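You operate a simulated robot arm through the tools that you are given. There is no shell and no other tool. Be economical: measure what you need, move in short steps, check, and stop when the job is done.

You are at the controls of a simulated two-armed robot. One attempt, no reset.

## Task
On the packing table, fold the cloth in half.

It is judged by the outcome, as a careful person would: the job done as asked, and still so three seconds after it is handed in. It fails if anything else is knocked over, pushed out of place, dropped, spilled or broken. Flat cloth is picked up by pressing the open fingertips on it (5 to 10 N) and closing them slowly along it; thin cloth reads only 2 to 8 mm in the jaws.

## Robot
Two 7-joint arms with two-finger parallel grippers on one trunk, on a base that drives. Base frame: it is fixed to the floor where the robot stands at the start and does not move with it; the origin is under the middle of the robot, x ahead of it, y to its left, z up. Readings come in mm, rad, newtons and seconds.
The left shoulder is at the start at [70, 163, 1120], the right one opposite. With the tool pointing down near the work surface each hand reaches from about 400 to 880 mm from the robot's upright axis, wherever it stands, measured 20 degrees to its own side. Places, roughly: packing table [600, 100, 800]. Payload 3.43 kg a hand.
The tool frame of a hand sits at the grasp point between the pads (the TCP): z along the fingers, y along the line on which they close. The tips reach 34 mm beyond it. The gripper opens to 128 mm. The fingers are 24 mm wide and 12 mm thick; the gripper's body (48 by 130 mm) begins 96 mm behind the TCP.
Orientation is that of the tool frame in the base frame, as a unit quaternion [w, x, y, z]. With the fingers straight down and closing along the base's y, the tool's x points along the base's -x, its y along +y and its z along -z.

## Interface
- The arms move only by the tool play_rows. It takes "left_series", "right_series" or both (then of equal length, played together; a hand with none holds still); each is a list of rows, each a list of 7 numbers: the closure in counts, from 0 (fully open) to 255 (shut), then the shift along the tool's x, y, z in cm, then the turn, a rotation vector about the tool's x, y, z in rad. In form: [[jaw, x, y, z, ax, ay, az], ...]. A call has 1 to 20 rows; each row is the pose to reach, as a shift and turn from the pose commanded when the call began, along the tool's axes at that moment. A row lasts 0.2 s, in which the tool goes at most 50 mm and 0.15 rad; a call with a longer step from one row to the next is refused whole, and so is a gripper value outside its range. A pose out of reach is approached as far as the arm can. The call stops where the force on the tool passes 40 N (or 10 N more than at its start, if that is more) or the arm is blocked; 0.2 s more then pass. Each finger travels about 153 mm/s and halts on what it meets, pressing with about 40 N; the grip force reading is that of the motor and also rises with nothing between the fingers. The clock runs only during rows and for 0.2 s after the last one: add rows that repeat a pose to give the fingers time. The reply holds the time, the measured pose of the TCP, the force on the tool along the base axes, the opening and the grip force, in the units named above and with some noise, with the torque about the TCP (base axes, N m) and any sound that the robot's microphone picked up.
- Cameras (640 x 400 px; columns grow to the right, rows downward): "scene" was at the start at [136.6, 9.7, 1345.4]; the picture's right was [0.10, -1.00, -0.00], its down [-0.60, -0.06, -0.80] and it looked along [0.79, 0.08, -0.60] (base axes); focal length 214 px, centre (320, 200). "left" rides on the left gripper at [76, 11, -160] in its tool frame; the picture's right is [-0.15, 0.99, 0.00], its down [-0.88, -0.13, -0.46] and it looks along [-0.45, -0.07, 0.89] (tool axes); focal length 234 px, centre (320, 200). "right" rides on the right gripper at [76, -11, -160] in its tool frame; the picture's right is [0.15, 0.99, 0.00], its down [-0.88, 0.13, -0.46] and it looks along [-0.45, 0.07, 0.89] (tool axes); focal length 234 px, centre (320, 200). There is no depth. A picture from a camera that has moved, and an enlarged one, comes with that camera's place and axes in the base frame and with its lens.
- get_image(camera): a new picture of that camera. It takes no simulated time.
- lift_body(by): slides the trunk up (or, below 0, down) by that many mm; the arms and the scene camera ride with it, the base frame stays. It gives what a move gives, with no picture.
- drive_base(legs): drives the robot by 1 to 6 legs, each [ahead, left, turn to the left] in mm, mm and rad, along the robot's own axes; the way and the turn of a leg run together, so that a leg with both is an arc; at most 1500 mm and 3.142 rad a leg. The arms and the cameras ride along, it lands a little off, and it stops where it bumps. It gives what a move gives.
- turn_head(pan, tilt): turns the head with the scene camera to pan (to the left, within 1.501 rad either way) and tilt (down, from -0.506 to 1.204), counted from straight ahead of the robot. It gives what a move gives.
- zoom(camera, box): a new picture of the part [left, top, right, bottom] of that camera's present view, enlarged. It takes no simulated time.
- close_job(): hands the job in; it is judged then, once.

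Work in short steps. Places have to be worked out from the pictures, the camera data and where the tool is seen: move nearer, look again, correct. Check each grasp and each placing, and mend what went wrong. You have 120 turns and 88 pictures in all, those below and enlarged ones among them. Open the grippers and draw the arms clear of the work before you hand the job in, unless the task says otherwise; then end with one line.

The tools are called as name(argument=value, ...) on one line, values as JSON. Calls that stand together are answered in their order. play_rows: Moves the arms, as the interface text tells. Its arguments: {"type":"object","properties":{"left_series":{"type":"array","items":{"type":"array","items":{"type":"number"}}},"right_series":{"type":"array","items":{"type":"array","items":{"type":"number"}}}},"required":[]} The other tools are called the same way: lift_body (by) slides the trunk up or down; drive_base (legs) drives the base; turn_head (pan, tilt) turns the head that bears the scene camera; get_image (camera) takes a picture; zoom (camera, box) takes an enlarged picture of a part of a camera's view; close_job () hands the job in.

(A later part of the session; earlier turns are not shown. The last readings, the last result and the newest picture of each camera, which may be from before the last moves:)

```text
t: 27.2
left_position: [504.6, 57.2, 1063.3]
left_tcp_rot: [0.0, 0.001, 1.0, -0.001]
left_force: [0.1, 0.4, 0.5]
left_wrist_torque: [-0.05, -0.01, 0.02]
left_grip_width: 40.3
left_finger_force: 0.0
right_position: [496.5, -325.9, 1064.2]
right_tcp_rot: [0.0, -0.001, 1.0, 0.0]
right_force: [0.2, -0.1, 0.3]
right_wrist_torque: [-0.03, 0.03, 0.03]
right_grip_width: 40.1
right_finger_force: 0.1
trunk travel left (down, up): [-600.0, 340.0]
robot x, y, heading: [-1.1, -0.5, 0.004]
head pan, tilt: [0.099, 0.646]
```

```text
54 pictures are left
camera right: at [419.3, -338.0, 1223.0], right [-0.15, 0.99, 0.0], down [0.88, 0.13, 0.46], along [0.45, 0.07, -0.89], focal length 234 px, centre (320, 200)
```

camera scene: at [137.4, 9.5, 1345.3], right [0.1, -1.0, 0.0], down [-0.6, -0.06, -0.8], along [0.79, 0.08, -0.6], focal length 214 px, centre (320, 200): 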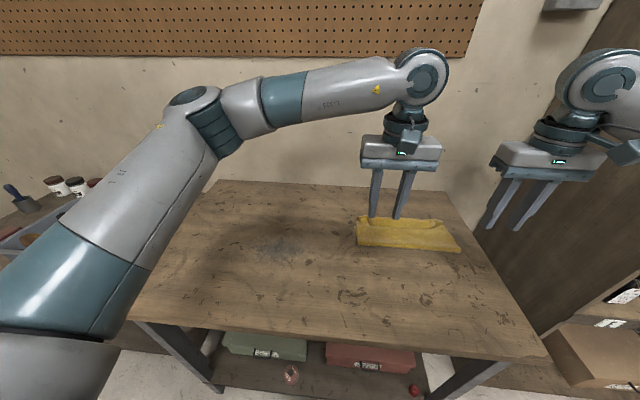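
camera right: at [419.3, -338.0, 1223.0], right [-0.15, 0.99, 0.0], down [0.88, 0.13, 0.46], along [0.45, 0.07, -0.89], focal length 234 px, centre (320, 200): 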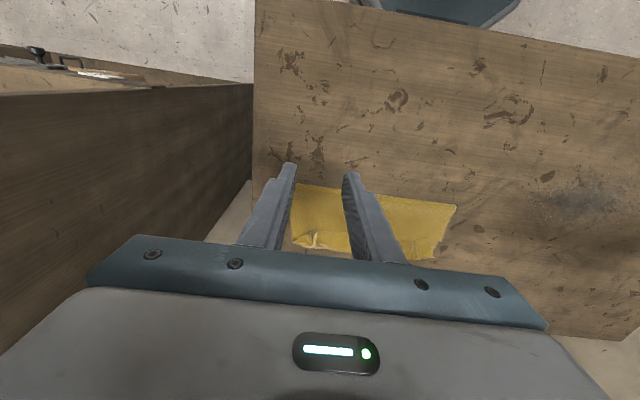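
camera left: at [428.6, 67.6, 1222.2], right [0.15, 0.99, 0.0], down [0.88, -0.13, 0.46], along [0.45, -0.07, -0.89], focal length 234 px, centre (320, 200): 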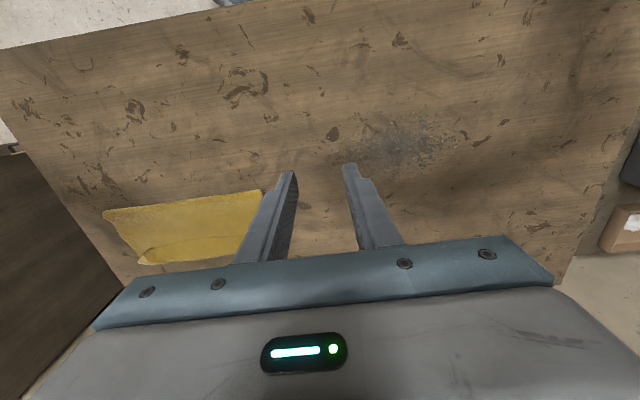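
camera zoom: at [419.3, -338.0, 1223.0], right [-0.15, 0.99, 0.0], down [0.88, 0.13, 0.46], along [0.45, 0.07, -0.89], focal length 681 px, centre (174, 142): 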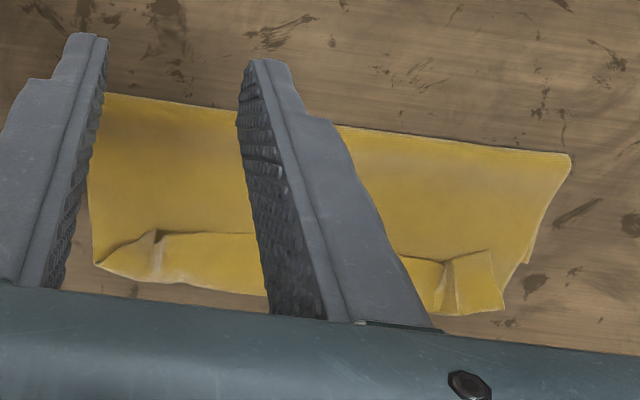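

The call was refused because one step was too long, so I split it into smaller ones.

play_rows(left_series=[[175, -3, -2.5, 0, 0, 0, 0], [175, -6, -5, 0, 0, 0, 0], [175, -9, -7.5, 2, 0, 0, 0], [175, -12, -10, 4, 0, 0, 0], [175, -15, -12.5, 6, 0, 0, 0], [175, -18, -15.2, 8, 0, 0, 0], [175, -18, -15.2, 11, 0, 0, 0], [175, -18, -15.2, 14, 0, 0, 0], [175, -18, -15.2, 16.3, 0, 0, 0], [175, -18, -15.2, 16.3, 0, 0, 0]], right_series=[[175, -3, 0, 0, 0, 0, 0], [175, -6, 0.5, 0, 0, 0, 0], [175, -9, 1.1, 2, 0, 0, 0], [175, -12, 1.1, 4, 0, 0, 0], [175, -15, 1.1, 6, 0, 0, 0], [175, -18.8, 1.1, 8, 0, 0, 0], [175, -18.8, 1.1, 11, 0, 0, 0], [175, -18.8, 1.1, 14, 0, 0, 0], [175, -18.8, 1.1, 16.4, 0, 0, 0], [175, -18.8, 1.1, 16.4, 0, 0, 0]])

get_image(camera="left")

get_image(camera="right")

```text
t: 29.4
left_position: [684.3, -96.2, 898.8]
left_tcp_rot: [0.0, 0.0, 1.0, 0.0]
left_force: [-0.7, 0.3, -0.3]
left_wrist_torque: [0.0, -0.02, 0.0]
left_grip_width: 40.2
left_finger_force: 0.1
right_position: [682.8, -317.0, 899.8]
right_tcp_rot: [0.0, 0.0, 1.0, -0.001]
right_force: [0.3, 0.3, -0.6]
right_wrist_torque: [0.01, 0.0, 0.01]
right_grip_width: 40.2
right_finger_force: 0.1
trunk travel left (down, up): [-600.0, 340.0]
robot x, y, heading: [2.5, -0.5, -0.0]
head pan, tilt: [0.099, 0.646]
```

```text
53 pictures are left
camera left: at [608.5, -85.6, 1058.6], right [0.15, 0.99, 0.0], down [0.88, -0.13, 0.46], along [0.45, -0.07, -0.89], focal length 234 px, centre (320, 200)
```

left: 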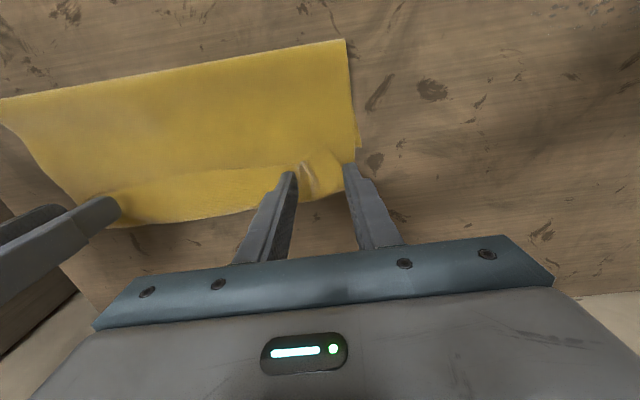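

```text
52 pictures are left
camera right: at [607.4, -328.5, 1059.3], right [-0.15, 0.99, 0.0], down [0.88, 0.13, 0.46], along [0.45, 0.07, -0.89], focal length 234 px, centre (320, 200)
```

right: 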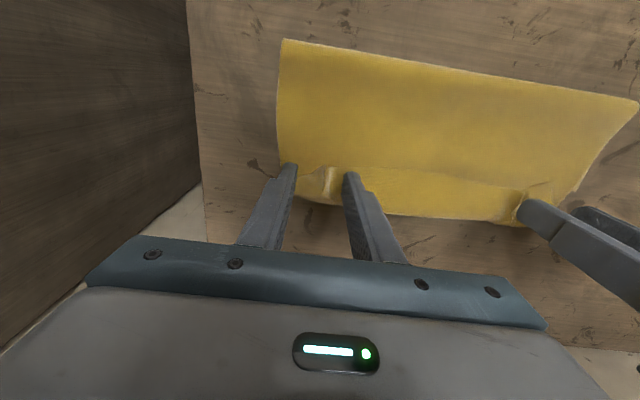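

This view confirms it: hem edge x≈673, far ridge x≈712, lower corner x≈669, crease x≈584. I press down lightly on the hem.

play_rows(left_series=[[175, 0, 0, 0.5, 0, 0, 0], [175, 0, 0, 1.0, 0, 0, 0], [175, 0, 0, 1.5, 0, 0, 0], [175, 0, 0, 1.8, 0, 0, 0], [175, 0, 0, 1.8, 0, 0, 0]], right_series=[[175, 0, 0, 0.5, 0, 0, 0], [175, 0, 0, 1.0, 0, 0, 0], [175, 0, 0, 1.5, 0, 0, 0], [175, 0, 0, 1.8, 0, 0, 0], [175, 0, 0, 1.8, 0, 0, 0]])

```text
t: 30.6
left_position: [685.2, -97.1, 881.4]
left_tcp_rot: [0.0, 0.0, 1.0, 0.0]
left_force: [0.0, -0.5, 0.1]
left_wrist_torque: [0.01, 0.02, 0.0]
left_grip_width: 40.3
left_finger_force: 0.0
right_position: [683.5, -317.1, 881.8]
right_tcp_rot: [0.0, 0.0, 1.0, 0.0]
right_force: [0.5, 0.4, -0.1]
right_wrist_torque: [0.04, 0.01, -0.01]
right_grip_width: 40.4
right_finger_force: 0.0
trunk travel left (down, up): [-600.0, 340.0]
robot x, y, heading: [0.5, -0.6, 0.003]
head pan, tilt: [0.099, 0.646]
```

No contact yet (tip about 847), so I go down a few millimetres more.

play_rows(left_series=[[175, 0, 0, 0.2, 0, 0, 0], [175, 0, 0, 0.35, 0, 0, 0], [175, 0, 0, 0.35, 0, 0, 0]], right_series=[[175, 0, 0, 0.2, 0, 0, 0], [175, 0, 0, 0.35, 0, 0, 0], [175, 0, 0, 0.35, 0, 0, 0]])

```text
t: 31.4
left_position: [684.6, -96.5, 878.5]
left_tcp_rot: [0.0, 0.0, 1.0, -0.001]
left_force: [-0.3, 0.1, -0.7]
left_wrist_torque: [-0.02, 0.02, -0.03]
left_grip_width: 40.3
left_finger_force: 0.1
right_position: [684.9, -316.9, 877.8]
right_tcp_rot: [0.0, -0.001, 1.0, 0.0]
right_force: [0.1, -0.4, 0.4]
right_wrist_torque: [-0.02, 0.02, 0.0]
right_grip_width: 40.6
right_finger_force: 0.1
trunk travel left (down, up): [-600.0, 340.0]
robot x, y, heading: [-0.8, -2.1, 0.002]
head pan, tilt: [0.099, 0.646]
```

play_rows(left_series=[[175, 0, 0, 0.1, 0, 0, 0], [175, 0, 0, 0.2, 0, 0, 0], [175, 0, 0, 0.2, 0, 0, 0]], right_series=[[175, 0, 0, 0.1, 0, 0, 0], [175, 0, 0, 0.2, 0, 0, 0], [175, 0, 0, 0.2, 0, 0, 0]])

```text
t: 32.2
left_position: [685.0, -95.1, 877.9]
left_tcp_rot: [0.0, -0.001, 1.0, 0.0]
left_force: [-0.4, -0.5, 0.0]
left_wrist_torque: [0.0, -0.01, 0.02]
left_grip_width: 40.3
left_finger_force: 0.1
right_position: [684.0, -316.8, 876.2]
right_tcp_rot: [0.001, 0.0, 1.0, 0.0]
right_force: [0.9, 0.3, 2.7]
right_wrist_torque: [0.0, 0.02, -0.03]
right_grip_width: 40.2
right_finger_force: 0.0
trunk travel left (down, up): [-600.0, 340.0]
robot x, y, heading: [-1.3, 1.1, -0.003]
head pan, tilt: [0.099, 0.646]
```

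The right is at 2.7 N and the left is not touching yet. I lower both a little more, the left further.

play_rows(left_series=[[175, 0, 0, 0.1, 0, 0, 0], [175, 0, 0, 0.15, 0, 0, 0], [175, 0, 0, 0.15, 0, 0, 0]], right_series=[[175, 0, 0, 0.05, 0, 0, 0], [175, 0, 0, 0.05, 0, 0, 0], [175, 0, 0, 0.05, 0, 0, 0]])

```text
t: 33.0
left_position: [684.2, -95.1, 876.2]
left_tcp_rot: [0.002, 0.0, 1.0, 0.0]
left_force: [0.6, -2.3, 6.6]
left_wrist_torque: [0.03, -0.05, -0.01]
left_grip_width: 40.1
left_finger_force: 0.1
right_position: [684.2, -317.3, 875.7]
right_tcp_rot: [0.0, 0.0, 1.0, 0.0]
right_force: [0.7, 0.0, 2.7]
right_wrist_torque: [0.09, -0.05, -0.01]
right_grip_width: 40.1
right_finger_force: 0.8
trunk travel left (down, up): [-600.0, 340.0]
robot x, y, heading: [-0.5, -3.7, 0.004]
head pan, tilt: [0.099, 0.646]
```

Light contact on both. I drag forward 75 mm slowly.

play_rows(left_series=[[175, -0.7, 0, 0, 0, 0, 0], [175, -1.4, 0, 0, 0, 0, 0], [175, -2.1, 0, 0, 0, 0, 0], [175, -2.8, 0, 0, 0, 0, 0], [175, -3.5, 0, 0, 0, 0, 0], [175, -4.2, 0, 0, 0, 0, 0], [175, -4.9, 0, 0, 0, 0, 0], [175, -5.6, 0, 0, 0, 0, 0], [175, -6.3, 0, 0, 0, 0, 0], [175, -7.0, 0, 0, 0, 0, 0], [175, -7.5, 0, 0, 0, 0, 0], [175, -7.5, 0, 0, 0, 0, 0]], right_series=[[175, -0.7, 0, 0.03, 0, 0, 0], [175, -1.4, 0, 0.03, 0, 0, 0], [175, -2.1, 0, 0.03, 0, 0, 0], [175, -2.8, 0, 0.03, 0, 0, 0], [175, -3.5, 0, 0.03, 0, 0, 0], [175, -4.2, 0, 0.03, 0, 0, 0], [175, -4.9, 0, 0.03, 0, 0, 0], [175, -5.6, 0, 0.03, 0, 0, 0], [175, -6.3, 0, 0.03, 0, 0, 0], [175, -7.0, 0, 0.03, 0, 0, 0], [175, -7.5, 0, 0.03, 0, 0, 0], [175, -7.5, 0, 0.03, 0, 0, 0]])

get_image(camera="left")

get_image(camera="right")

```text
t: 35.6
left_position: [759.3, -96.0, 876.3]
left_tcp_rot: [0.001, 0.0, 1.0, 0.0]
left_force: [-2.0, -0.6, 9.0]
left_wrist_torque: [0.11, 0.03, 0.03]
left_grip_width: 39.9
left_finger_force: 0.1
right_position: [757.2, -317.4, 877.5]
right_tcp_rot: [0.001, 0.001, 1.0, 0.0]
right_force: [-0.2, -0.3, 0.5]
right_wrist_torque: [0.02, 0.0, -0.03]
right_grip_width: 40.0
right_finger_force: 0.0
trunk travel left (down, up): [-600.0, 340.0]
robot x, y, heading: [1.2, 0.3, -0.0]
head pan, tilt: [0.099, 0.646]
```

```text
51 pictures are left
camera left: at [682.1, -85.5, 1035.1], right [0.15, 0.99, 0.0], down [0.88, -0.13, 0.46], along [0.45, -0.07, -0.89], focal length 234 px, centre (320, 200)
```

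left: 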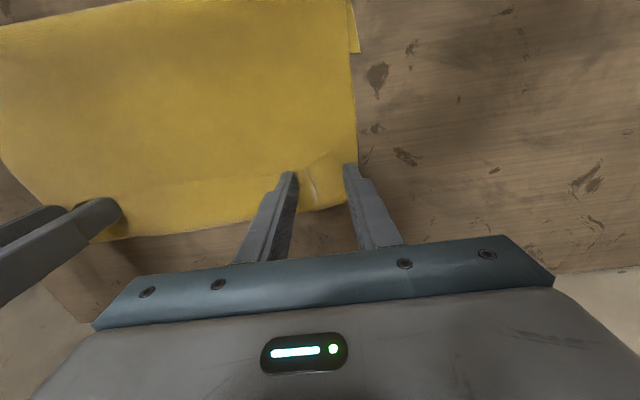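

```text
50 pictures are left
camera right: at [682.0, -328.9, 1036.2], right [-0.15, 0.99, 0.0], down [0.88, 0.13, 0.46], along [0.45, 0.07, -0.89], focal length 234 px, centre (320, 200)
```

right: 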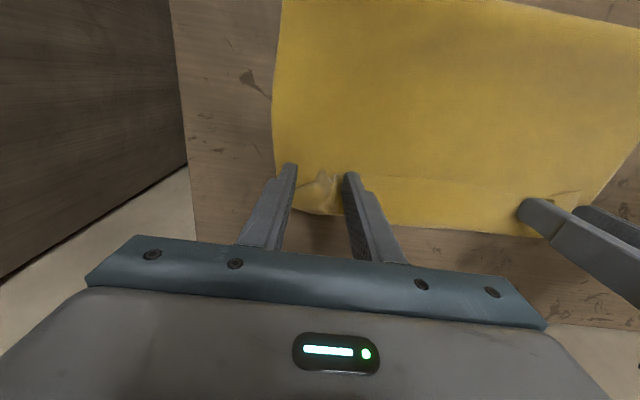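

The lower corner is still at x≈668, but the far ridge and hem line both moved about 72 mm, so the flap slid as a whole. I zoom in to see what the hem really is.

zoom(camera="left", box=[80, 120, 380, 250])

zoom(camera="right", box=[260, 130, 520, 250])

get_image(camera="scene")

```text
2.13 times, centred on (230, 185) of left
camera zoom: at [682.1, -85.5, 1035.1], right [0.15, 0.99, 0.0], down [0.88, -0.13, 0.46], along [0.45, -0.07, -0.89], focal length 500 px, centre (512, 232)
```

zoom: 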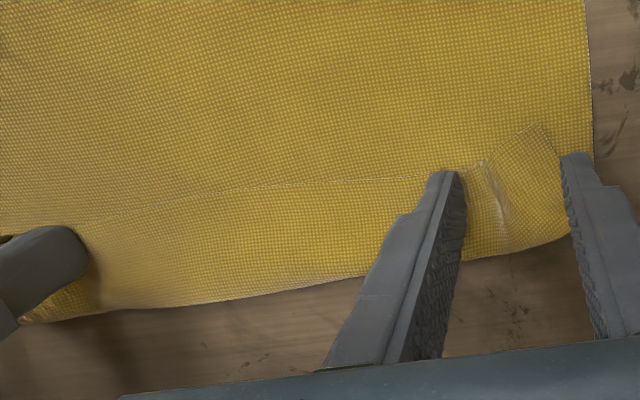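

```text
2.46 times, centred on (390, 190) of right
camera zoom: at [682.0, -328.9, 1036.2], right [-0.15, 0.99, 0.0], down [0.88, 0.13, 0.46], along [0.45, 0.07, -0.89], focal length 576 px, centre (148, 225)
```

zoom: 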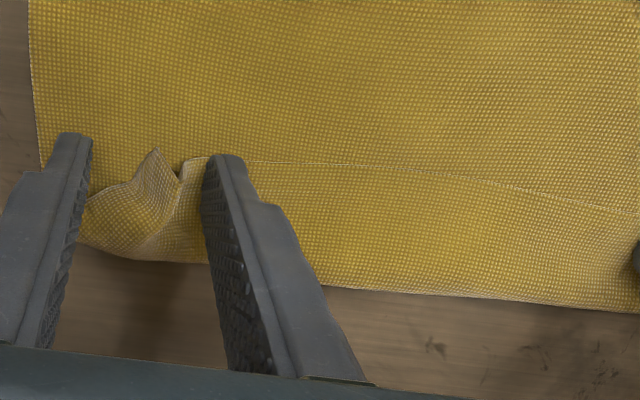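

```text
47 pictures are left
camera scene: at [135.0, 10.0, 1345.6], right [0.1, -1.0, 0.0], down [-0.6, -0.06, -0.8], along [0.8, 0.08, -0.6], focal length 214 px, centre (320, 200)
```

scene: 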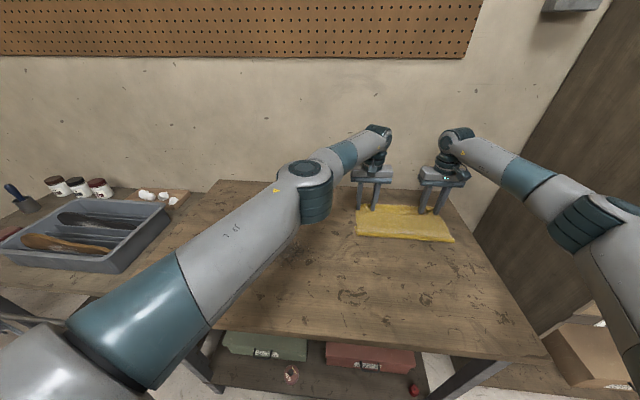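

The hem is confirmed: about 35 mm wide, on top, with its free edge facing me at x≈749. I will pinch only the top hem layer, pull it up and forward to unroll it, and later re-grip the free edge the right way round. First I shift back 4 mm and set the pressure.

play_rows(left_series=[[175, 0, 0, -0.4, 0, 0, 0], [175, 0.4, 0, -0.4, 0, 0, 0], [175, 0.4, 0, -0.1, 0, 0, 0], [175, 0.4, 0, 0.0, 0, 0, 0], [175, 0.4, 0, 0.0, 0, 0, 0]], right_series=[[175, 0, 0, -0.4, 0, 0, 0], [175, 0.4, 0, -0.4, 0, 0, 0], [175, 0.4, 0, 0, 0, 0, 0], [175, 0.4, 0, 0.1, 0, 0, 0], [175, 0.4, 0, 0.1, 0, 0, 0]])

```text
t: 36.8
left_position: [756.0, -96.3, 877.0]
left_tcp_rot: [0.001, 0.0, 1.0, 0.0]
left_force: [1.4, 0.3, 5.9]
left_wrist_torque: [0.1, -0.08, -0.03]
left_grip_width: 40.4
left_finger_force: 0.1
right_position: [754.5, -317.0, 876.0]
right_tcp_rot: [0.0, 0.0, 1.0, 0.0]
right_force: [1.7, 0.4, 6.0]
right_wrist_torque: [0.18, -0.07, -0.1]
right_grip_width: 40.1
right_finger_force: 0.0
trunk travel left (down, up): [-600.0, 340.0]
robot x, y, heading: [0.2, 2.4, 0.001]
head pan, tilt: [0.099, 0.646]
```

6 N on both. I close slowly.

play_rows(left_series=[[179, 0, 0, 0, 0, 0, 0], [183, 0, 0, 0, 0, 0, 0], [187, 0, 0, 0, 0, 0, 0], [191, 0, 0, 0, 0, 0, 0], [195, 0, 0, 0, 0, 0, 0], [199, 0, 0, 0, 0, 0, 0], [203, 0, 0, 0, 0, 0, 0], [207, 0, 0, 0, 0, 0, 0], [211, 0, 0, 0, 0, 0, 0], [215, 0, 0, 0, 0, 0, 0], [219, 0, 0, 0, 0, 0, 0], [223, 0, 0, 0, 0, 0, 0], [227, 0, 0, 0, 0, 0, 0], [231, 0, 0, 0, 0, 0, 0], [235, 0, 0, 0, 0, 0, 0], [240, 0, 0, 0, 0, 0, 0], [246, 0, 0, 0, 0, 0, 0], [255, 0, 0, 0, 0, 0, 0], [255, 0, 0, 0, 0, 0, 0]], right_series=[[179, 0, 0, 0, 0, 0, 0], [183, 0, 0, 0, 0, 0, 0], [187, 0, 0, 0, 0, 0, 0], [191, 0, 0, 0, 0, 0, 0], [195, 0, 0, 0, 0, 0, 0], [199, 0, 0, 0, 0, 0, 0], [203, 0, 0, 0, 0, 0, 0], [207, 0, 0, 0, 0, 0, 0], [211, 0, 0, 0, 0, 0, 0], [215, 0, 0, 0, 0, 0, 0], [219, 0, 0, 0, 0, 0, 0], [223, 0, 0, 0, 0, 0, 0], [227, 0, 0, 0, 0, 0, 0], [231, 0, 0, 0, 0, 0, 0], [235, 0, 0, 0, 0, 0, 0], [240, 0, 0, 0, 0, 0, 0], [246, 0, 0, 0, 0, 0, 0], [255, 0, 0, 0, 0, 0, 0], [255, 0, 0, 0, 0, 0, 0]])

zoom(camera="left", box=[80, 120, 380, 250])

zoom(camera="right", box=[260, 130, 520, 250])

```text
t: 40.8
left_position: [755.2, -96.2, 876.0]
left_tcp_rot: [0.001, -0.001, 1.0, 0.0]
left_force: [0.7, -3.2, 7.9]
left_wrist_torque: [-0.16, 0.03, -0.01]
left_grip_width: 0.1
left_finger_force: 32.6
right_position: [754.2, -316.6, 876.8]
right_tcp_rot: [0.001, 0.0, 1.0, 0.001]
right_force: [1.1, 3.2, 7.8]
right_wrist_torque: [0.16, 0.03, 0.01]
right_grip_width: 2.8
right_finger_force: 37.2
trunk travel left (down, up): [-600.0, 340.0]
robot x, y, heading: [1.1, 2.3, -0.001]
head pan, tilt: [0.099, 0.646]
```

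```text
2.13 times, centred on (230, 185) of left
camera zoom: at [677.9, -85.2, 1035.5], right [0.15, 0.99, 0.0], down [0.88, -0.13, 0.46], along [0.45, -0.07, -0.89], focal length 500 px, centre (512, 232)
```

zoom: 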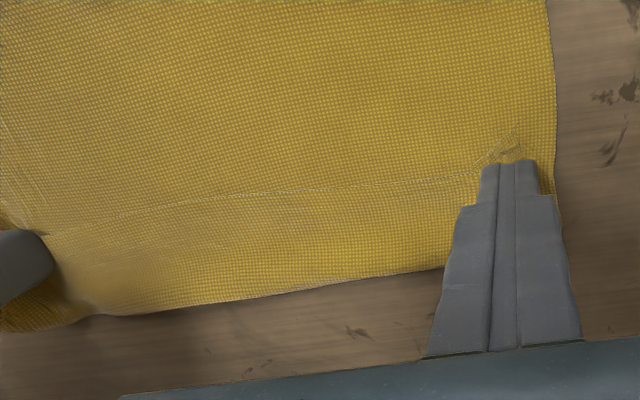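

```text
2.46 times, centred on (390, 190) of right
camera zoom: at [677.7, -327.8, 1035.4], right [-0.15, 0.99, 0.0], down [0.88, 0.13, 0.46], along [0.45, 0.07, -0.89], focal length 576 px, centre (148, 225)
```

zoom: 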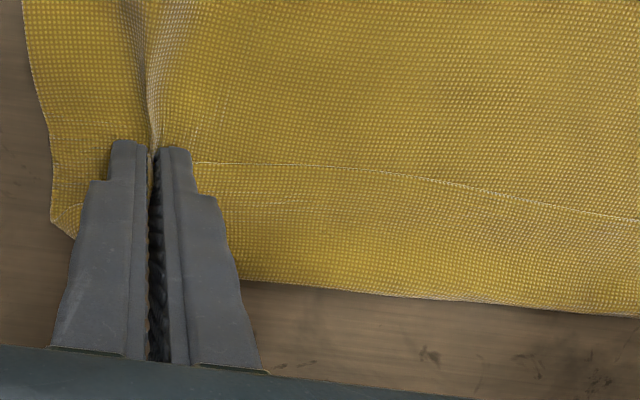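

The right hand caught both layers and the left caught nothing. New idea: pinch the flap as a single layer at x≈712, just inside the hem, and lift it so the end hangs and gravity opens the hem. Then I lower while moving back toward me so the end lays out forward. I release and move there.

play_rows(left_series=[[255, 0, 0, -0.5, 0, 0, 0], [235, 0, 0, -1, 0, 0, 0], [215, 0, 0, -2, 0, 0, 0], [195, 0, 0, -3, 0, 0, 0], [175, 1.0, -0.5, -4, 0, 0, 0], [175, 2.5, -1, -4, 0, 0, 0], [175, 4, -1.5, -4, 0, 0, 0], [175, 4, -1.5, -3, 0, 0, 0], [175, 4, -1.5, -3, 0, 0, 0]], right_series=[[245, 0, 0, 0, 0, 0, 0], [225, 0, 0, 0, 0, 0, 0], [205, 0, 0, 0, 0, 0, 0], [175, 0, 0, 0, 0, 0, 0], [175, 0, 0, -2, 0, 0, 0], [175, 2, 0.5, -4, 0, 0, 0], [175, 4, 1, -4, 0, 0, 0], [175, 4, 1, -3, 0, 0, 0], [175, 4, 1, -3, 0, 0, 0]])

get_image(camera="left")

get_image(camera="right")

```text
t: 42.8
left_position: [715.6, -110.8, 905.6]
left_tcp_rot: [-0.001, 0.0, 1.0, 0.0]
left_force: [0.4, 0.3, 0.3]
left_wrist_torque: [0.03, 0.0, -0.03]
left_grip_width: 40.2
left_finger_force: 0.0
right_position: [714.9, -308.2, 905.2]
right_tcp_rot: [0.0, 0.0, 1.0, -0.001]
right_force: [0.3, -0.9, 0.3]
right_wrist_torque: [-0.01, -0.03, 0.01]
right_grip_width: 40.3
right_finger_force: 0.0
trunk travel left (down, up): [-600.0, 340.0]
robot x, y, heading: [1.9, -1.0, -0.003]
head pan, tilt: [0.099, 0.646]
```

```text
44 pictures are left
camera left: at [639.1, -100.1, 1065.0], right [0.15, 0.99, 0.0], down [0.88, -0.13, 0.46], along [0.45, -0.07, -0.89], focal length 234 px, centre (320, 200)
```

left: 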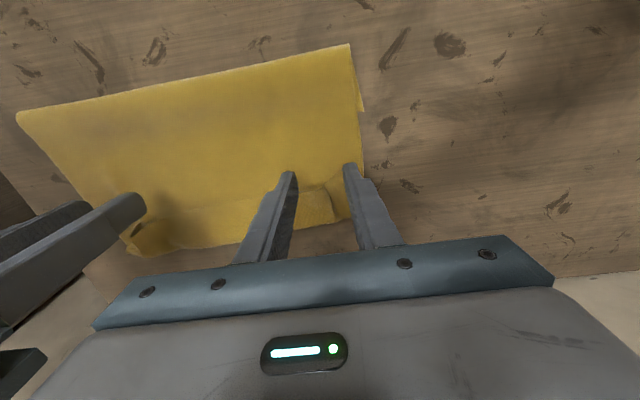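

```text
43 pictures are left
camera right: at [638.7, -319.1, 1064.2], right [-0.15, 0.99, 0.0], down [0.88, 0.13, 0.46], along [0.45, 0.07, -0.89], focal length 234 px, centre (320, 200)
```

right: 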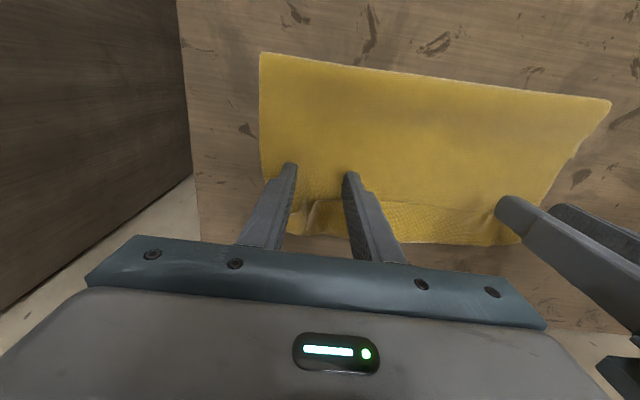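

The crease is at x≈618, the hem is beyond my fingers, and the flap is a single layer beneath them. I press down here.

play_rows(left_series=[[175, 0, 0, 1, 0, 0, 0], [175, 0, 0, 2, 0, 0, 0], [175, 0, 0, 2.7, 0, 0, 0], [175, 0, 0, 2.95, 0, 0, 0], [175, 0, 0, 2.95, 0, 0, 0]], right_series=[[175, 0, 0, 1, 0, 0, 0], [175, 0, 0, 2, 0, 0, 0], [175, 0, 0, 2.7, 0, 0, 0], [175, 0, 0, 2.95, 0, 0, 0], [175, 0, 0, 2.95, 0, 0, 0]])

```text
t: 44.0
left_position: [716.6, -110.1, 876.0]
left_tcp_rot: [0.001, 0.0, 1.0, 0.0]
left_force: [0.1, -0.1, 2.0]
left_wrist_torque: [0.04, -0.05, -0.04]
left_grip_width: 40.2
left_finger_force: 0.1
right_position: [714.0, -305.5, 875.5]
right_tcp_rot: [0.0, 0.0, 1.0, 0.0]
right_force: [0.4, -0.4, 2.7]
right_wrist_torque: [-0.06, -0.04, -0.01]
right_grip_width: 40.2
right_finger_force: 0.1
trunk travel left (down, up): [-600.0, 340.0]
robot x, y, heading: [0.1, 2.0, -0.002]
head pan, tilt: [0.099, 0.646]
```

Light contact on both. I press 0.8 mm further and close slowly.

play_rows(left_series=[[175, 0, 0, 0.08, 0, 0, 0], [179, 0, 0, 0.08, 0, 0, 0], [183, 0, 0, 0.08, 0, 0, 0], [187, 0, 0, 0.08, 0, 0, 0], [191, 0, 0, 0.08, 0, 0, 0], [195, 0, 0, 0.08, 0, 0, 0], [199, 0, 0, 0.08, 0, 0, 0], [203, 0, 0, 0.08, 0, 0, 0], [207, 0, 0, 0.08, 0, 0, 0], [211, 0, 0, 0.08, 0, 0, 0], [215, 0, 0, 0.08, 0, 0, 0], [219, 0, 0, 0.08, 0, 0, 0], [223, 0, 0, 0.08, 0, 0, 0], [227, 0, 0, 0.08, 0, 0, 0], [231, 0, 0, 0.08, 0, 0, 0], [235, 0, 0, 0.08, 0, 0, 0], [240, 0, 0, 0.08, 0, 0, 0], [246, 0, 0, 0.08, 0, 0, 0], [255, 0, 0, 0.08, 0, 0, 0], [255, 0, 0, 0.08, 0, 0, 0]], right_series=[[175, 0, 0, 0.07, 0, 0, 0], [179, 0, 0, 0.07, 0, 0, 0], [183, 0, 0, 0.07, 0, 0, 0], [187, 0, 0, 0.07, 0, 0, 0], [191, 0, 0, 0.07, 0, 0, 0], [195, 0, 0, 0.07, 0, 0, 0], [199, 0, 0, 0.07, 0, 0, 0], [203, 0, 0, 0.07, 0, 0, 0], [207, 0, 0, 0.07, 0, 0, 0], [211, 0, 0, 0.07, 0, 0, 0], [215, 0, 0, 0.07, 0, 0, 0], [219, 0, 0, 0.07, 0, 0, 0], [223, 0, 0, 0.07, 0, 0, 0], [227, 0, 0, 0.07, 0, 0, 0], [231, 0, 0, 0.07, 0, 0, 0], [235, 0, 0, 0.07, 0, 0, 0], [240, 0, 0, 0.07, 0, 0, 0], [246, 0, 0, 0.07, 0, 0, 0], [255, 0, 0, 0.07, 0, 0, 0], [255, 0, 0, 0.07, 0, 0, 0]])

```text
t: 48.2
left_position: [717.8, -110.5, 876.8]
left_tcp_rot: [0.001, 0.0, 1.0, 0.0]
left_force: [0.1, 0.0, 6.5]
left_wrist_torque: [0.02, -0.09, 0.02]
left_grip_width: 0.2
left_finger_force: 32.9
right_position: [714.5, -308.1, 875.4]
right_tcp_rot: [0.001, 0.0, 1.0, 0.0]
right_force: [0.5, -0.2, 6.9]
right_wrist_torque: [-0.01, 0.0, 0.01]
right_grip_width: 2.2
right_finger_force: 36.6
trunk travel left (down, up): [-600.0, 340.0]
robot x, y, heading: [5.3, 0.5, -0.002]
head pan, tilt: [0.099, 0.646]
```

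The right grips (2.2 mm) but the left slipped. The left only gripped before at about 10 N, so I reopen it and press harder.

play_rows(left_series=[[255, 0, 0, -0.5, 0, 0, 0], [175, 0, 0, -0.5, 0, 0, 0], [175, 0, 0, -0.5, 0, 0, 0], [175, 0, 0, 0.0, 0, 0, 0], [175, 0, 0, 0.1, 0, 0, 0], [175, 0, 0, 0.1, 0, 0, 0]])

zoom(camera="left", box=[120, 80, 420, 260])

```text
t: 49.6
left_position: [715.6, -110.0, 877.6]
left_tcp_rot: [0.0, -0.001, 1.0, 0.0]
left_force: [0.1, -0.4, 8.1]
left_wrist_torque: [0.13, 0.01, 0.01]
left_grip_width: 40.3
left_finger_force: 0.0
right_position: [714.7, -307.6, 875.9]
right_tcp_rot: [0.001, 0.001, 1.0, 0.0]
right_force: [-0.2, 1.1, 6.9]
right_wrist_torque: [-0.01, -0.01, 0.01]
right_grip_width: 2.1
right_finger_force: 37.6
trunk travel left (down, up): [-600.0, 340.0]
robot x, y, heading: [0.6, -3.2, -0.004]
head pan, tilt: [0.099, 0.646]
```

```text
2.13 times, centred on (270, 170) of left
camera zoom: at [638.6, -99.7, 1034.4], right [0.15, 0.99, 0.0], down [0.88, -0.13, 0.46], along [0.45, -0.07, -0.89], focal length 500 px, centre (427, 264)
```

zoom: 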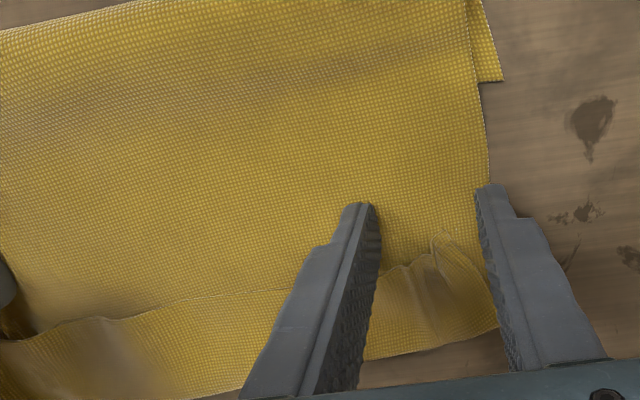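

The outer finger is only half on the cloth, because the flap's left edge is right under it. I shift 18 mm inward and press again.

play_rows(left_series=[[175, 0, 0, -0.7, 0, 0, 0], [175, 0, -1.8, -0.7, 0, 0, 0], [175, 0, -1.8, -0.2, 0, 0, 0], [175, 0, -1.8, 0, 0, 0, 0], [175, 0, -1.8, 0, 0, 0, 0]])

```text
t: 50.8
left_position: [715.0, -128.4, 875.6]
left_tcp_rot: [0.001, 0.0, 1.0, 0.0]
left_force: [0.6, 1.3, 8.8]
left_wrist_torque: [0.17, -0.03, 0.02]
left_grip_width: 40.5
left_finger_force: 0.5
right_position: [714.1, -307.3, 875.6]
right_tcp_rot: [0.0, 0.0, 1.0, 0.0]
right_force: [1.5, -0.3, 7.5]
right_wrist_torque: [0.02, -0.05, 0.0]
right_grip_width: 1.9
right_finger_force: 36.6
trunk travel left (down, up): [-600.0, 340.0]
robot x, y, heading: [3.3, -2.3, -0.001]
head pan, tilt: [0.099, 0.646]
```

8.8 N. I close slowly.

play_rows(left_series=[[179, 0, 0, 0, 0, 0, 0], [183, 0, 0, 0, 0, 0, 0], [187, 0, 0, 0, 0, 0, 0], [191, 0, 0, 0, 0, 0, 0], [195, 0, 0, 0, 0, 0, 0], [199, 0, 0, 0, 0, 0, 0], [203, 0, 0, 0, 0, 0, 0], [207, 0, 0, 0, 0, 0, 0], [211, 0, 0, 0, 0, 0, 0], [215, 0, 0, 0, 0, 0, 0], [219, 0, 0, 0, 0, 0, 0], [223, 0, 0, 0, 0, 0, 0], [227, 0, 0, 0, 0, 0, 0], [231, 0, 0, 0, 0, 0, 0], [235, 0, 0, 0, 0, 0, 0], [240, 0, 0, 0, 0, 0, 0], [246, 0, 0, 0, 0, 0, 0], [255, 0, 0, 0, 0, 0, 0], [255, 0, 0, 0, 0, 0, 0]])

```text
t: 54.8
left_position: [714.2, -129.2, 876.5]
left_tcp_rot: [0.001, -0.001, 1.0, -0.001]
left_force: [2.1, -8.9, 15.0]
left_wrist_torque: [-0.24, -0.16, 0.03]
left_grip_width: 2.1
left_finger_force: 36.7
right_position: [713.5, -307.3, 876.3]
right_tcp_rot: [0.001, 0.0, 1.0, 0.0]
right_force: [0.4, 7.3, 1.7]
right_wrist_torque: [0.25, 0.0, 0.01]
right_grip_width: 2.0
right_finger_force: 36.7
trunk travel left (down, up): [-600.0, 340.0]
robot x, y, heading: [0.3, -2.5, -0.004]
head pan, tilt: [0.099, 0.646]
```

Both hands grip (2.1 and 2.0 mm). I lift up and back so the end hangs free and the hem can fall open.

play_rows(left_series=[[255, 0.3, -0.3, -1, 0, 0, 0], [255, 0.8, -0.4, -2.5, 0, 0, 0], [255, 1.5, -0.4, -4, 0, 0, 0], [255, 2.3, -0.4, -5.5, 0, 0, 0], [255, 3.2, -0.4, -7, 0, 0, 0], [255, 4.2, -0.4, -8.5, 0, 0, 0], [255, 5.2, -0.4, -10, 0, 0, 0], [255, 6.2, -0.4, -11.5, 0, 0, 0], [255, 7.2, -0.4, -12.5, 0, 0, 0], [255, 8, -0.4, -13, 0, 0, 0], [255, 8, -0.4, -13, 0, 0, 0]], right_series=[[255, 0.3, 0.3, -1, 0, 0, 0], [255, 0.8, 0.4, -2.5, 0, 0, 0], [255, 1.5, 0.4, -4, 0, 0, 0], [255, 2.3, 0.4, -5.5, 0, 0, 0], [255, 3.2, 0.4, -7, 0, 0, 0], [255, 4.2, 0.4, -8.5, 0, 0, 0], [255, 5.2, 0.4, -10, 0, 0, 0], [255, 6.2, 0.4, -11.5, 0, 0, 0], [255, 7.2, 0.4, -12.5, 0, 0, 0], [255, 8, 0.4, -13, 0, 0, 0], [255, 8, 0.4, -13, 0, 0, 0]])

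zoom(camera="scene", box=[320, 120, 520, 270])

get_image(camera="left")

get_image(camera="right")

```text
t: 57.2
left_position: [635.9, -132.1, 1004.7]
left_tcp_rot: [0.0, 0.001, 1.0, -0.001]
left_force: [-0.1, -0.3, -0.4]
left_wrist_torque: [-0.01, 0.03, -0.01]
left_grip_width: 2.3
left_finger_force: 37.0
right_position: [635.9, -303.1, 1003.8]
right_tcp_rot: [0.0, 0.0, 1.0, 0.0]
right_force: [0.6, -0.1, 0.3]
right_wrist_torque: [-0.01, 0.0, 0.0]
right_grip_width: 2.3
right_finger_force: 36.7
trunk travel left (down, up): [-600.0, 340.0]
robot x, y, heading: [1.0, -0.8, 0.003]
head pan, tilt: [0.099, 0.646]
```

```text
2.67 times, centred on (420, 195) of scene
camera zoom: at [137.0, 9.6, 1345.3], right [0.1, -1.0, 0.0], down [-0.6, -0.06, -0.8], along [0.79, 0.08, -0.6], focal length 572 px, centre (53, 213)
```

zoom: 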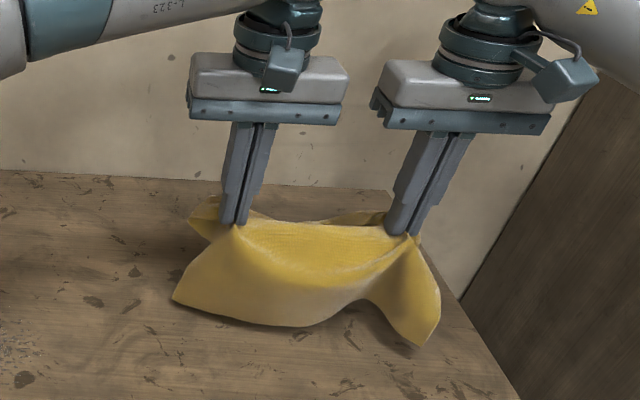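

```text
40 pictures are left
camera left: at [559.6, -122.2, 1163.2], right [0.15, 0.99, 0.0], down [0.88, -0.13, 0.46], along [0.45, -0.07, -0.89], focal length 234 px, centre (320, 200)
```

left: 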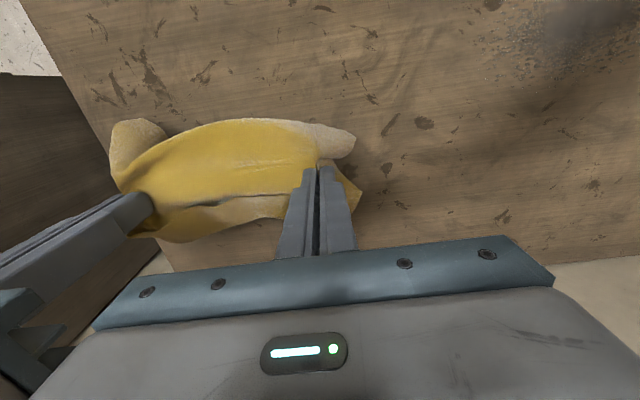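

```text
39 pictures are left
camera right: at [559.3, -315.1, 1163.4], right [-0.15, 0.99, 0.0], down [0.88, 0.13, 0.46], along [0.45, 0.07, -0.89], focal length 234 px, centre (320, 200)
```

right: 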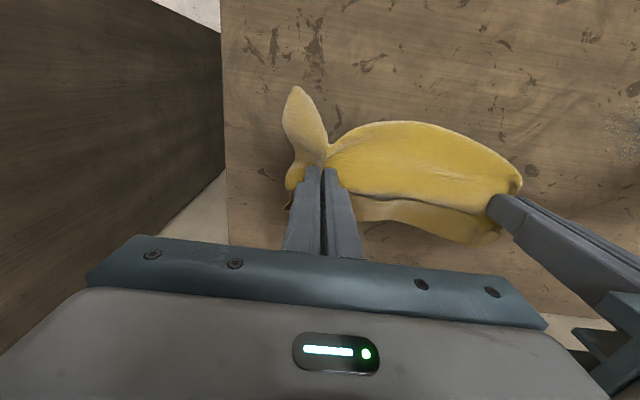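

The cloth is lifted at the pinch line with both sides hanging. I lift higher so that it hangs free and I can see its shape.

play_rows(left_series=[[255, 0, 0, -2.5, 0, 0, 0], [255, 0, 0, -5, 0, 0, 0], [255, 0, 0, -7.5, 0, 0, 0], [255, 0, 0, -10, 0, 0, 0], [255, 0, 0, -10, 0, 0, 0]], right_series=[[255, 0, 0, -2.5, 0, 0, 0], [255, 0, 0, -5, 0, 0, 0], [255, 0, 0, -7.5, 0, 0, 0], [255, 0, 0, -10, 0, 0, 0], [255, 0, 0, -10, 0, 0, 0]])

zoom(camera="scene", box=[320, 90, 520, 260])

get_image(camera="right")

```text
t: 58.4
left_position: [636.3, -133.2, 1104.3]
left_tcp_rot: [-0.001, -0.001, 1.0, 0.0]
left_force: [0.5, 0.1, -0.3]
left_wrist_torque: [-0.02, 0.0, -0.02]
left_grip_width: 2.1
left_finger_force: 36.5
right_position: [636.2, -305.5, 1104.4]
right_tcp_rot: [-0.001, -0.001, 1.0, 0.0]
right_force: [0.3, 0.1, -0.6]
right_wrist_torque: [0.03, 0.02, 0.02]
right_grip_width: 2.3
right_finger_force: 36.6
trunk travel left (down, up): [-600.0, 340.0]
robot x, y, heading: [0.1, 1.1, 0.002]
head pan, tilt: [0.099, 0.646]
```

```text
2.35 times, centred on (420, 175) of scene
camera zoom: at [137.7, 9.4, 1345.2], right [0.1, -1.0, 0.0], down [-0.6, -0.06, -0.8], along [0.79, 0.08, -0.6], focal length 505 px, centre (85, 259)
```

zoom: 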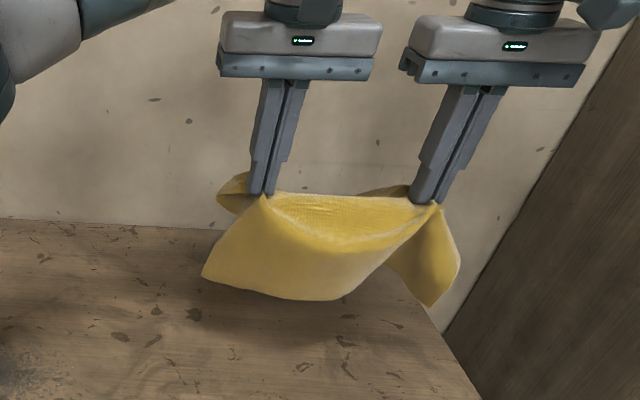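

```text
37 pictures are left
camera right: at [560.6, -315.4, 1263.1], right [-0.15, 0.99, 0.0], down [0.88, 0.13, 0.45], along [0.45, 0.07, -0.89], focal length 234 px, centre (320, 200)
```

right: 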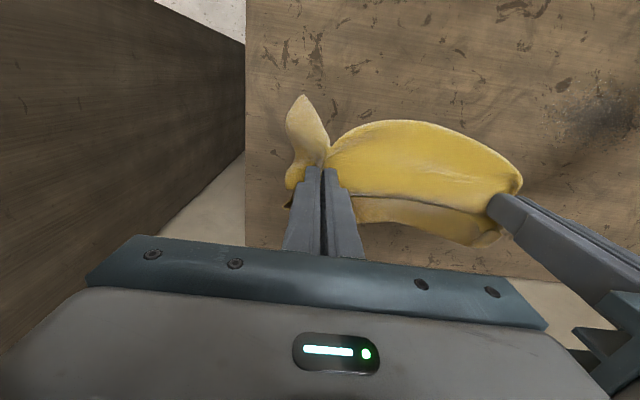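

All of it is off the table now. By my bookkeeping the pinch line is close to the cloth's midline, about 150 mm on the near side and 120 mm on the far side, so I may be able to lay it straight down folded. I tilt both hands so the wrist cameras see the far side and whether the hem has opened.

play_rows(left_series=[[255, 0, 0, 0, 0, 0.12, 0], [255, 0, 0, 0, 0, 0.24, 0], [255, 0, 0, 0, 0, 0.36, 0], [255, 0, 0, 0, 0, 0.48, 0], [255, 0, 0, 0, 0, 0.6, 0], [255, 0, 0, 0, 0, 0.7, 0], [255, 0, 0, 0, 0, 0.7, 0]], right_series=[[255, 0, 0, 0, 0, 0.12, 0], [255, 0, 0, 0, 0, 0.24, 0], [255, 0, 0, 0, 0, 0.36, 0], [255, 0, 0, 0, 0, 0.48, 0], [255, 0, 0, 0, 0, 0.6, 0], [255, 0, 0, 0, 0, 0.7, 0], [255, 0, 0, 0, 0, 0.7, 0]])

get_image(camera="right")

get_image(camera="left")

```text
t: 60.0
left_position: [553.9, -114.5, 1102.6]
left_tcp_rot: [-0.341, 0.0, 0.94, -0.002]
left_force: [10.5, -32.1, -3.8]
left_wrist_torque: [-0.78, -0.37, 0.81]
left_grip_width: 2.1
left_finger_force: 36.5
left hand out of reach, approached as far as the arm can: row 3, 4, 5, 6, 7
right_position: [605.8, -293.9, 1086.2]
right_tcp_rot: [-0.341, -0.001, 0.94, 0.002]
right_force: [-10.0, 31.9, 3.1]
right_wrist_torque: [0.93, 0.36, -0.65]
right_grip_width: 2.4
right_finger_force: 37.0
right hand out of reach, approached as far as the arm can: row 6, 7
trunk travel left (down, up): [-600.0, 340.0]
robot x, y, heading: [0.7, -2.1, 0.001]
head pan, tilt: [0.099, 0.646]
```

```text
36 pictures are left
camera right: at [649.1, -307.6, 1255.7], right [-0.11, 0.99, 0.1], down [0.97, 0.13, -0.21], along [-0.23, 0.07, -0.97], focal length 234 px, centre (320, 200)
```

right: 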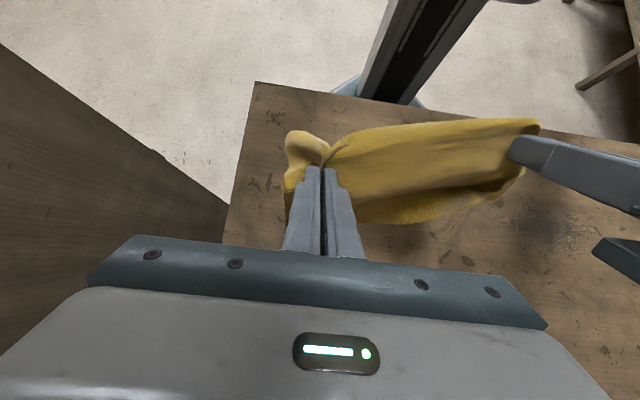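

```text
35 pictures are left
camera left: at [599.4, -104.2, 1273.0], right [0.11, 0.99, -0.1], down [0.97, -0.13, -0.21], along [-0.22, -0.07, -0.97], focal length 234 px, centre (320, 200)
```

left: 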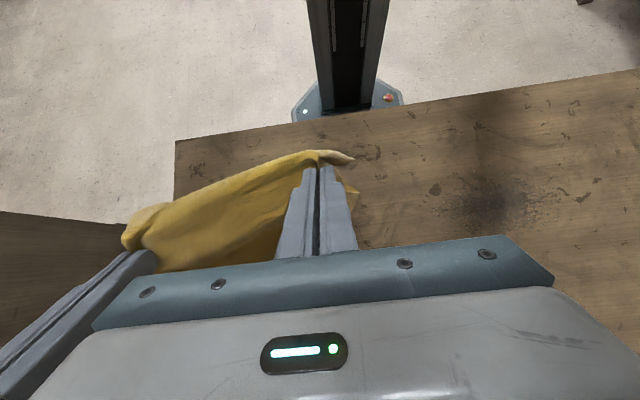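

The tilt is out of reach and it stretches the cloth to 32 N, so I reverse it at once.

play_rows(left_series=[[255, 0, 0, 0, 0, -0.12, 0], [255, 0, 0, 0, 0, -0.24, 0], [255, 0, 0, 0, 0, -0.36, 0], [255, 0, 0, 0, 0, -0.48, 0], [255, 0, 0, 0, 0, -0.6, 0], [255, 0, 0, 0, 0, -0.7, 0], [255, 0, 0, 0, 0, -0.7, 0]], right_series=[[255, 0, 0, 0, 0, -0.12, 0], [255, 0, 0, 0, 0, -0.24, 0], [255, 0, 0, 0, 0, -0.36, 0], [255, 0, 0, 0, 0, -0.48, 0], [255, 0, 0, 0, 0, -0.6, 0], [255, 0, 0, 0, 0, -0.7, 0], [255, 0, 0, 0, 0, -0.7, 0]])

zoom(camera="scene", box=[320, 90, 520, 260])

```text
t: 61.6
left_position: [558.6, -114.3, 1101.5]
left_tcp_rot: [0.001, 0.0, 1.0, -0.003]
left_force: [11.3, -33.9, -3.2]
left_wrist_torque: [-1.17, -0.37, 0.13]
left_grip_width: 2.3
left_finger_force: 36.6
right_position: [606.3, -294.5, 1082.9]
right_tcp_rot: [-0.001, -0.001, 1.0, 0.002]
right_force: [-10.1, 34.0, 3.0]
right_wrist_torque: [1.24, 0.34, 0.07]
right_grip_width: 2.3
right_finger_force: 37.3
trunk travel left (down, up): [-600.0, 340.0]
robot x, y, heading: [3.2, -0.7, 0.003]
head pan, tilt: [0.099, 0.646]
```

```text
2.35 times, centred on (420, 175) of scene
camera zoom: at [137.1, 9.9, 1345.3], right [0.1, -1.0, 0.0], down [-0.6, -0.06, -0.8], along [0.79, 0.08, -0.6], focal length 505 px, centre (85, 259)
```

zoom: 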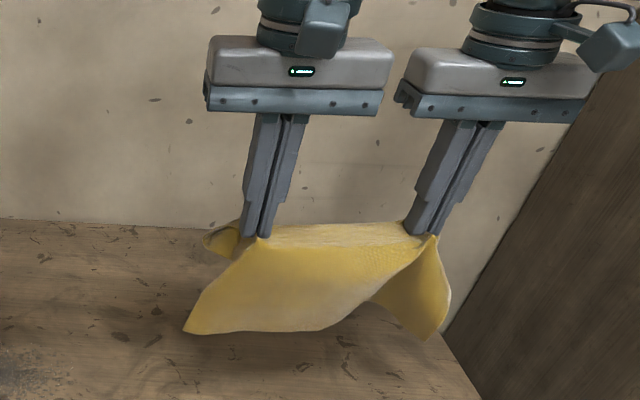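

The hands came back offset from each other, with 34 N of tension. I realign them so the pinch line is along y and slack.

play_rows(left_series=[[255, -0.8, -0.8, 0.6, 0, 0, 0], [255, -2, -0.8, 1.2, 0, 0, 0], [255, -3.2, -0.8, 1.8, 0, 0, 0], [255, -4.2, -0.6, 1.8, 0, 0, 0], [255, -4.2, -0.6, 1.8, 0, 0, 0]], right_series=[[255, 0.2, 0.3, 0, 0, 0, 0], [255, 0.4, 0.3, 0, 0, 0, 0], [255, 0.6, 0.3, 0, 0, 0, 0], [255, 0.6, 0.3, 0, 0, 0, 0], [255, 0.6, 0.3, 0, 0, 0, 0]])

get_image(camera="right")

get_image(camera="left")

zoom(camera="scene", box=[320, 90, 520, 260])

```text
t: 62.8
left_position: [600.5, -119.5, 1081.5]
left_tcp_rot: [0.0, 0.0, 1.0, -0.001]
left_force: [1.0, -3.4, 0.4]
left_wrist_torque: [-0.07, -0.02, 0.01]
left_grip_width: 1.8
left_finger_force: 37.1
right_position: [601.6, -294.0, 1084.5]
right_tcp_rot: [0.001, 0.0, 1.0, 0.0]
right_force: [0.2, 3.0, -0.4]
right_wrist_torque: [0.1, -0.01, 0.0]
right_grip_width: 2.2
right_finger_force: 37.2
trunk travel left (down, up): [-600.0, 340.0]
robot x, y, heading: [-2.2, 0.4, 0.003]
head pan, tilt: [0.099, 0.646]
```

```text
33 pictures are left
camera right: at [524.9, -305.2, 1243.3], right [-0.15, 0.99, 0.0], down [0.88, 0.13, 0.46], along [0.45, 0.07, -0.89], focal length 234 px, centre (320, 200)
```

right: 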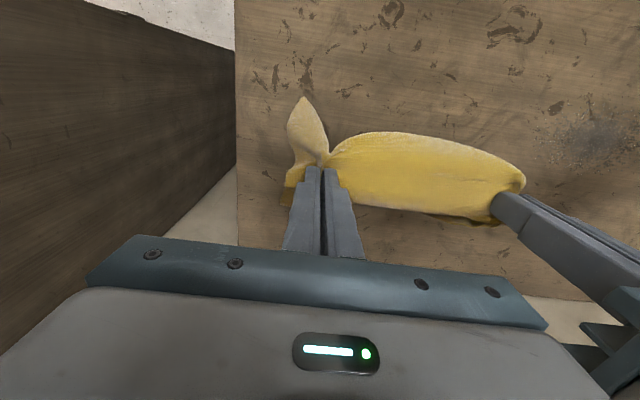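

```text
32 pictures are left
camera left: at [523.5, -108.5, 1241.5], right [0.15, 0.99, 0.0], down [0.88, -0.13, 0.46], along [0.45, -0.07, -0.89], focal length 234 px, centre (320, 200)
```

left: 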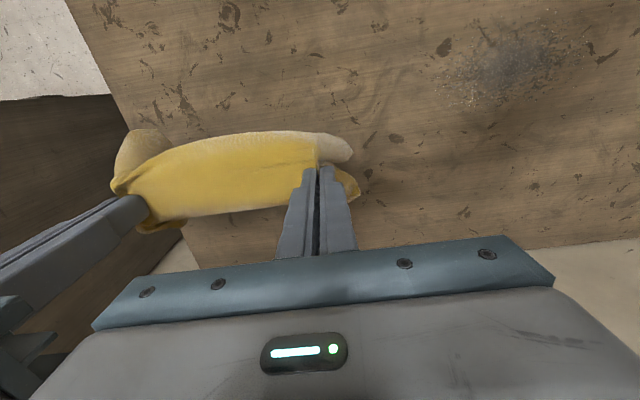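

```text
2.35 times, centred on (420, 175) of scene
camera zoom: at [136.4, 9.7, 1345.4], right [0.1, -1.0, 0.0], down [-0.6, -0.06, -0.8], along [0.8, 0.08, -0.6], focal length 505 px, centre (85, 259)
```

zoom: 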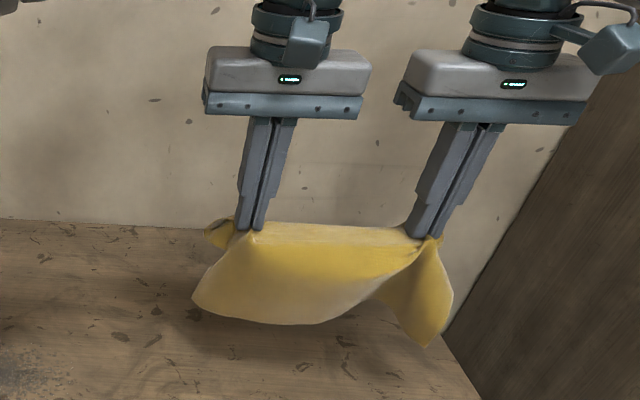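

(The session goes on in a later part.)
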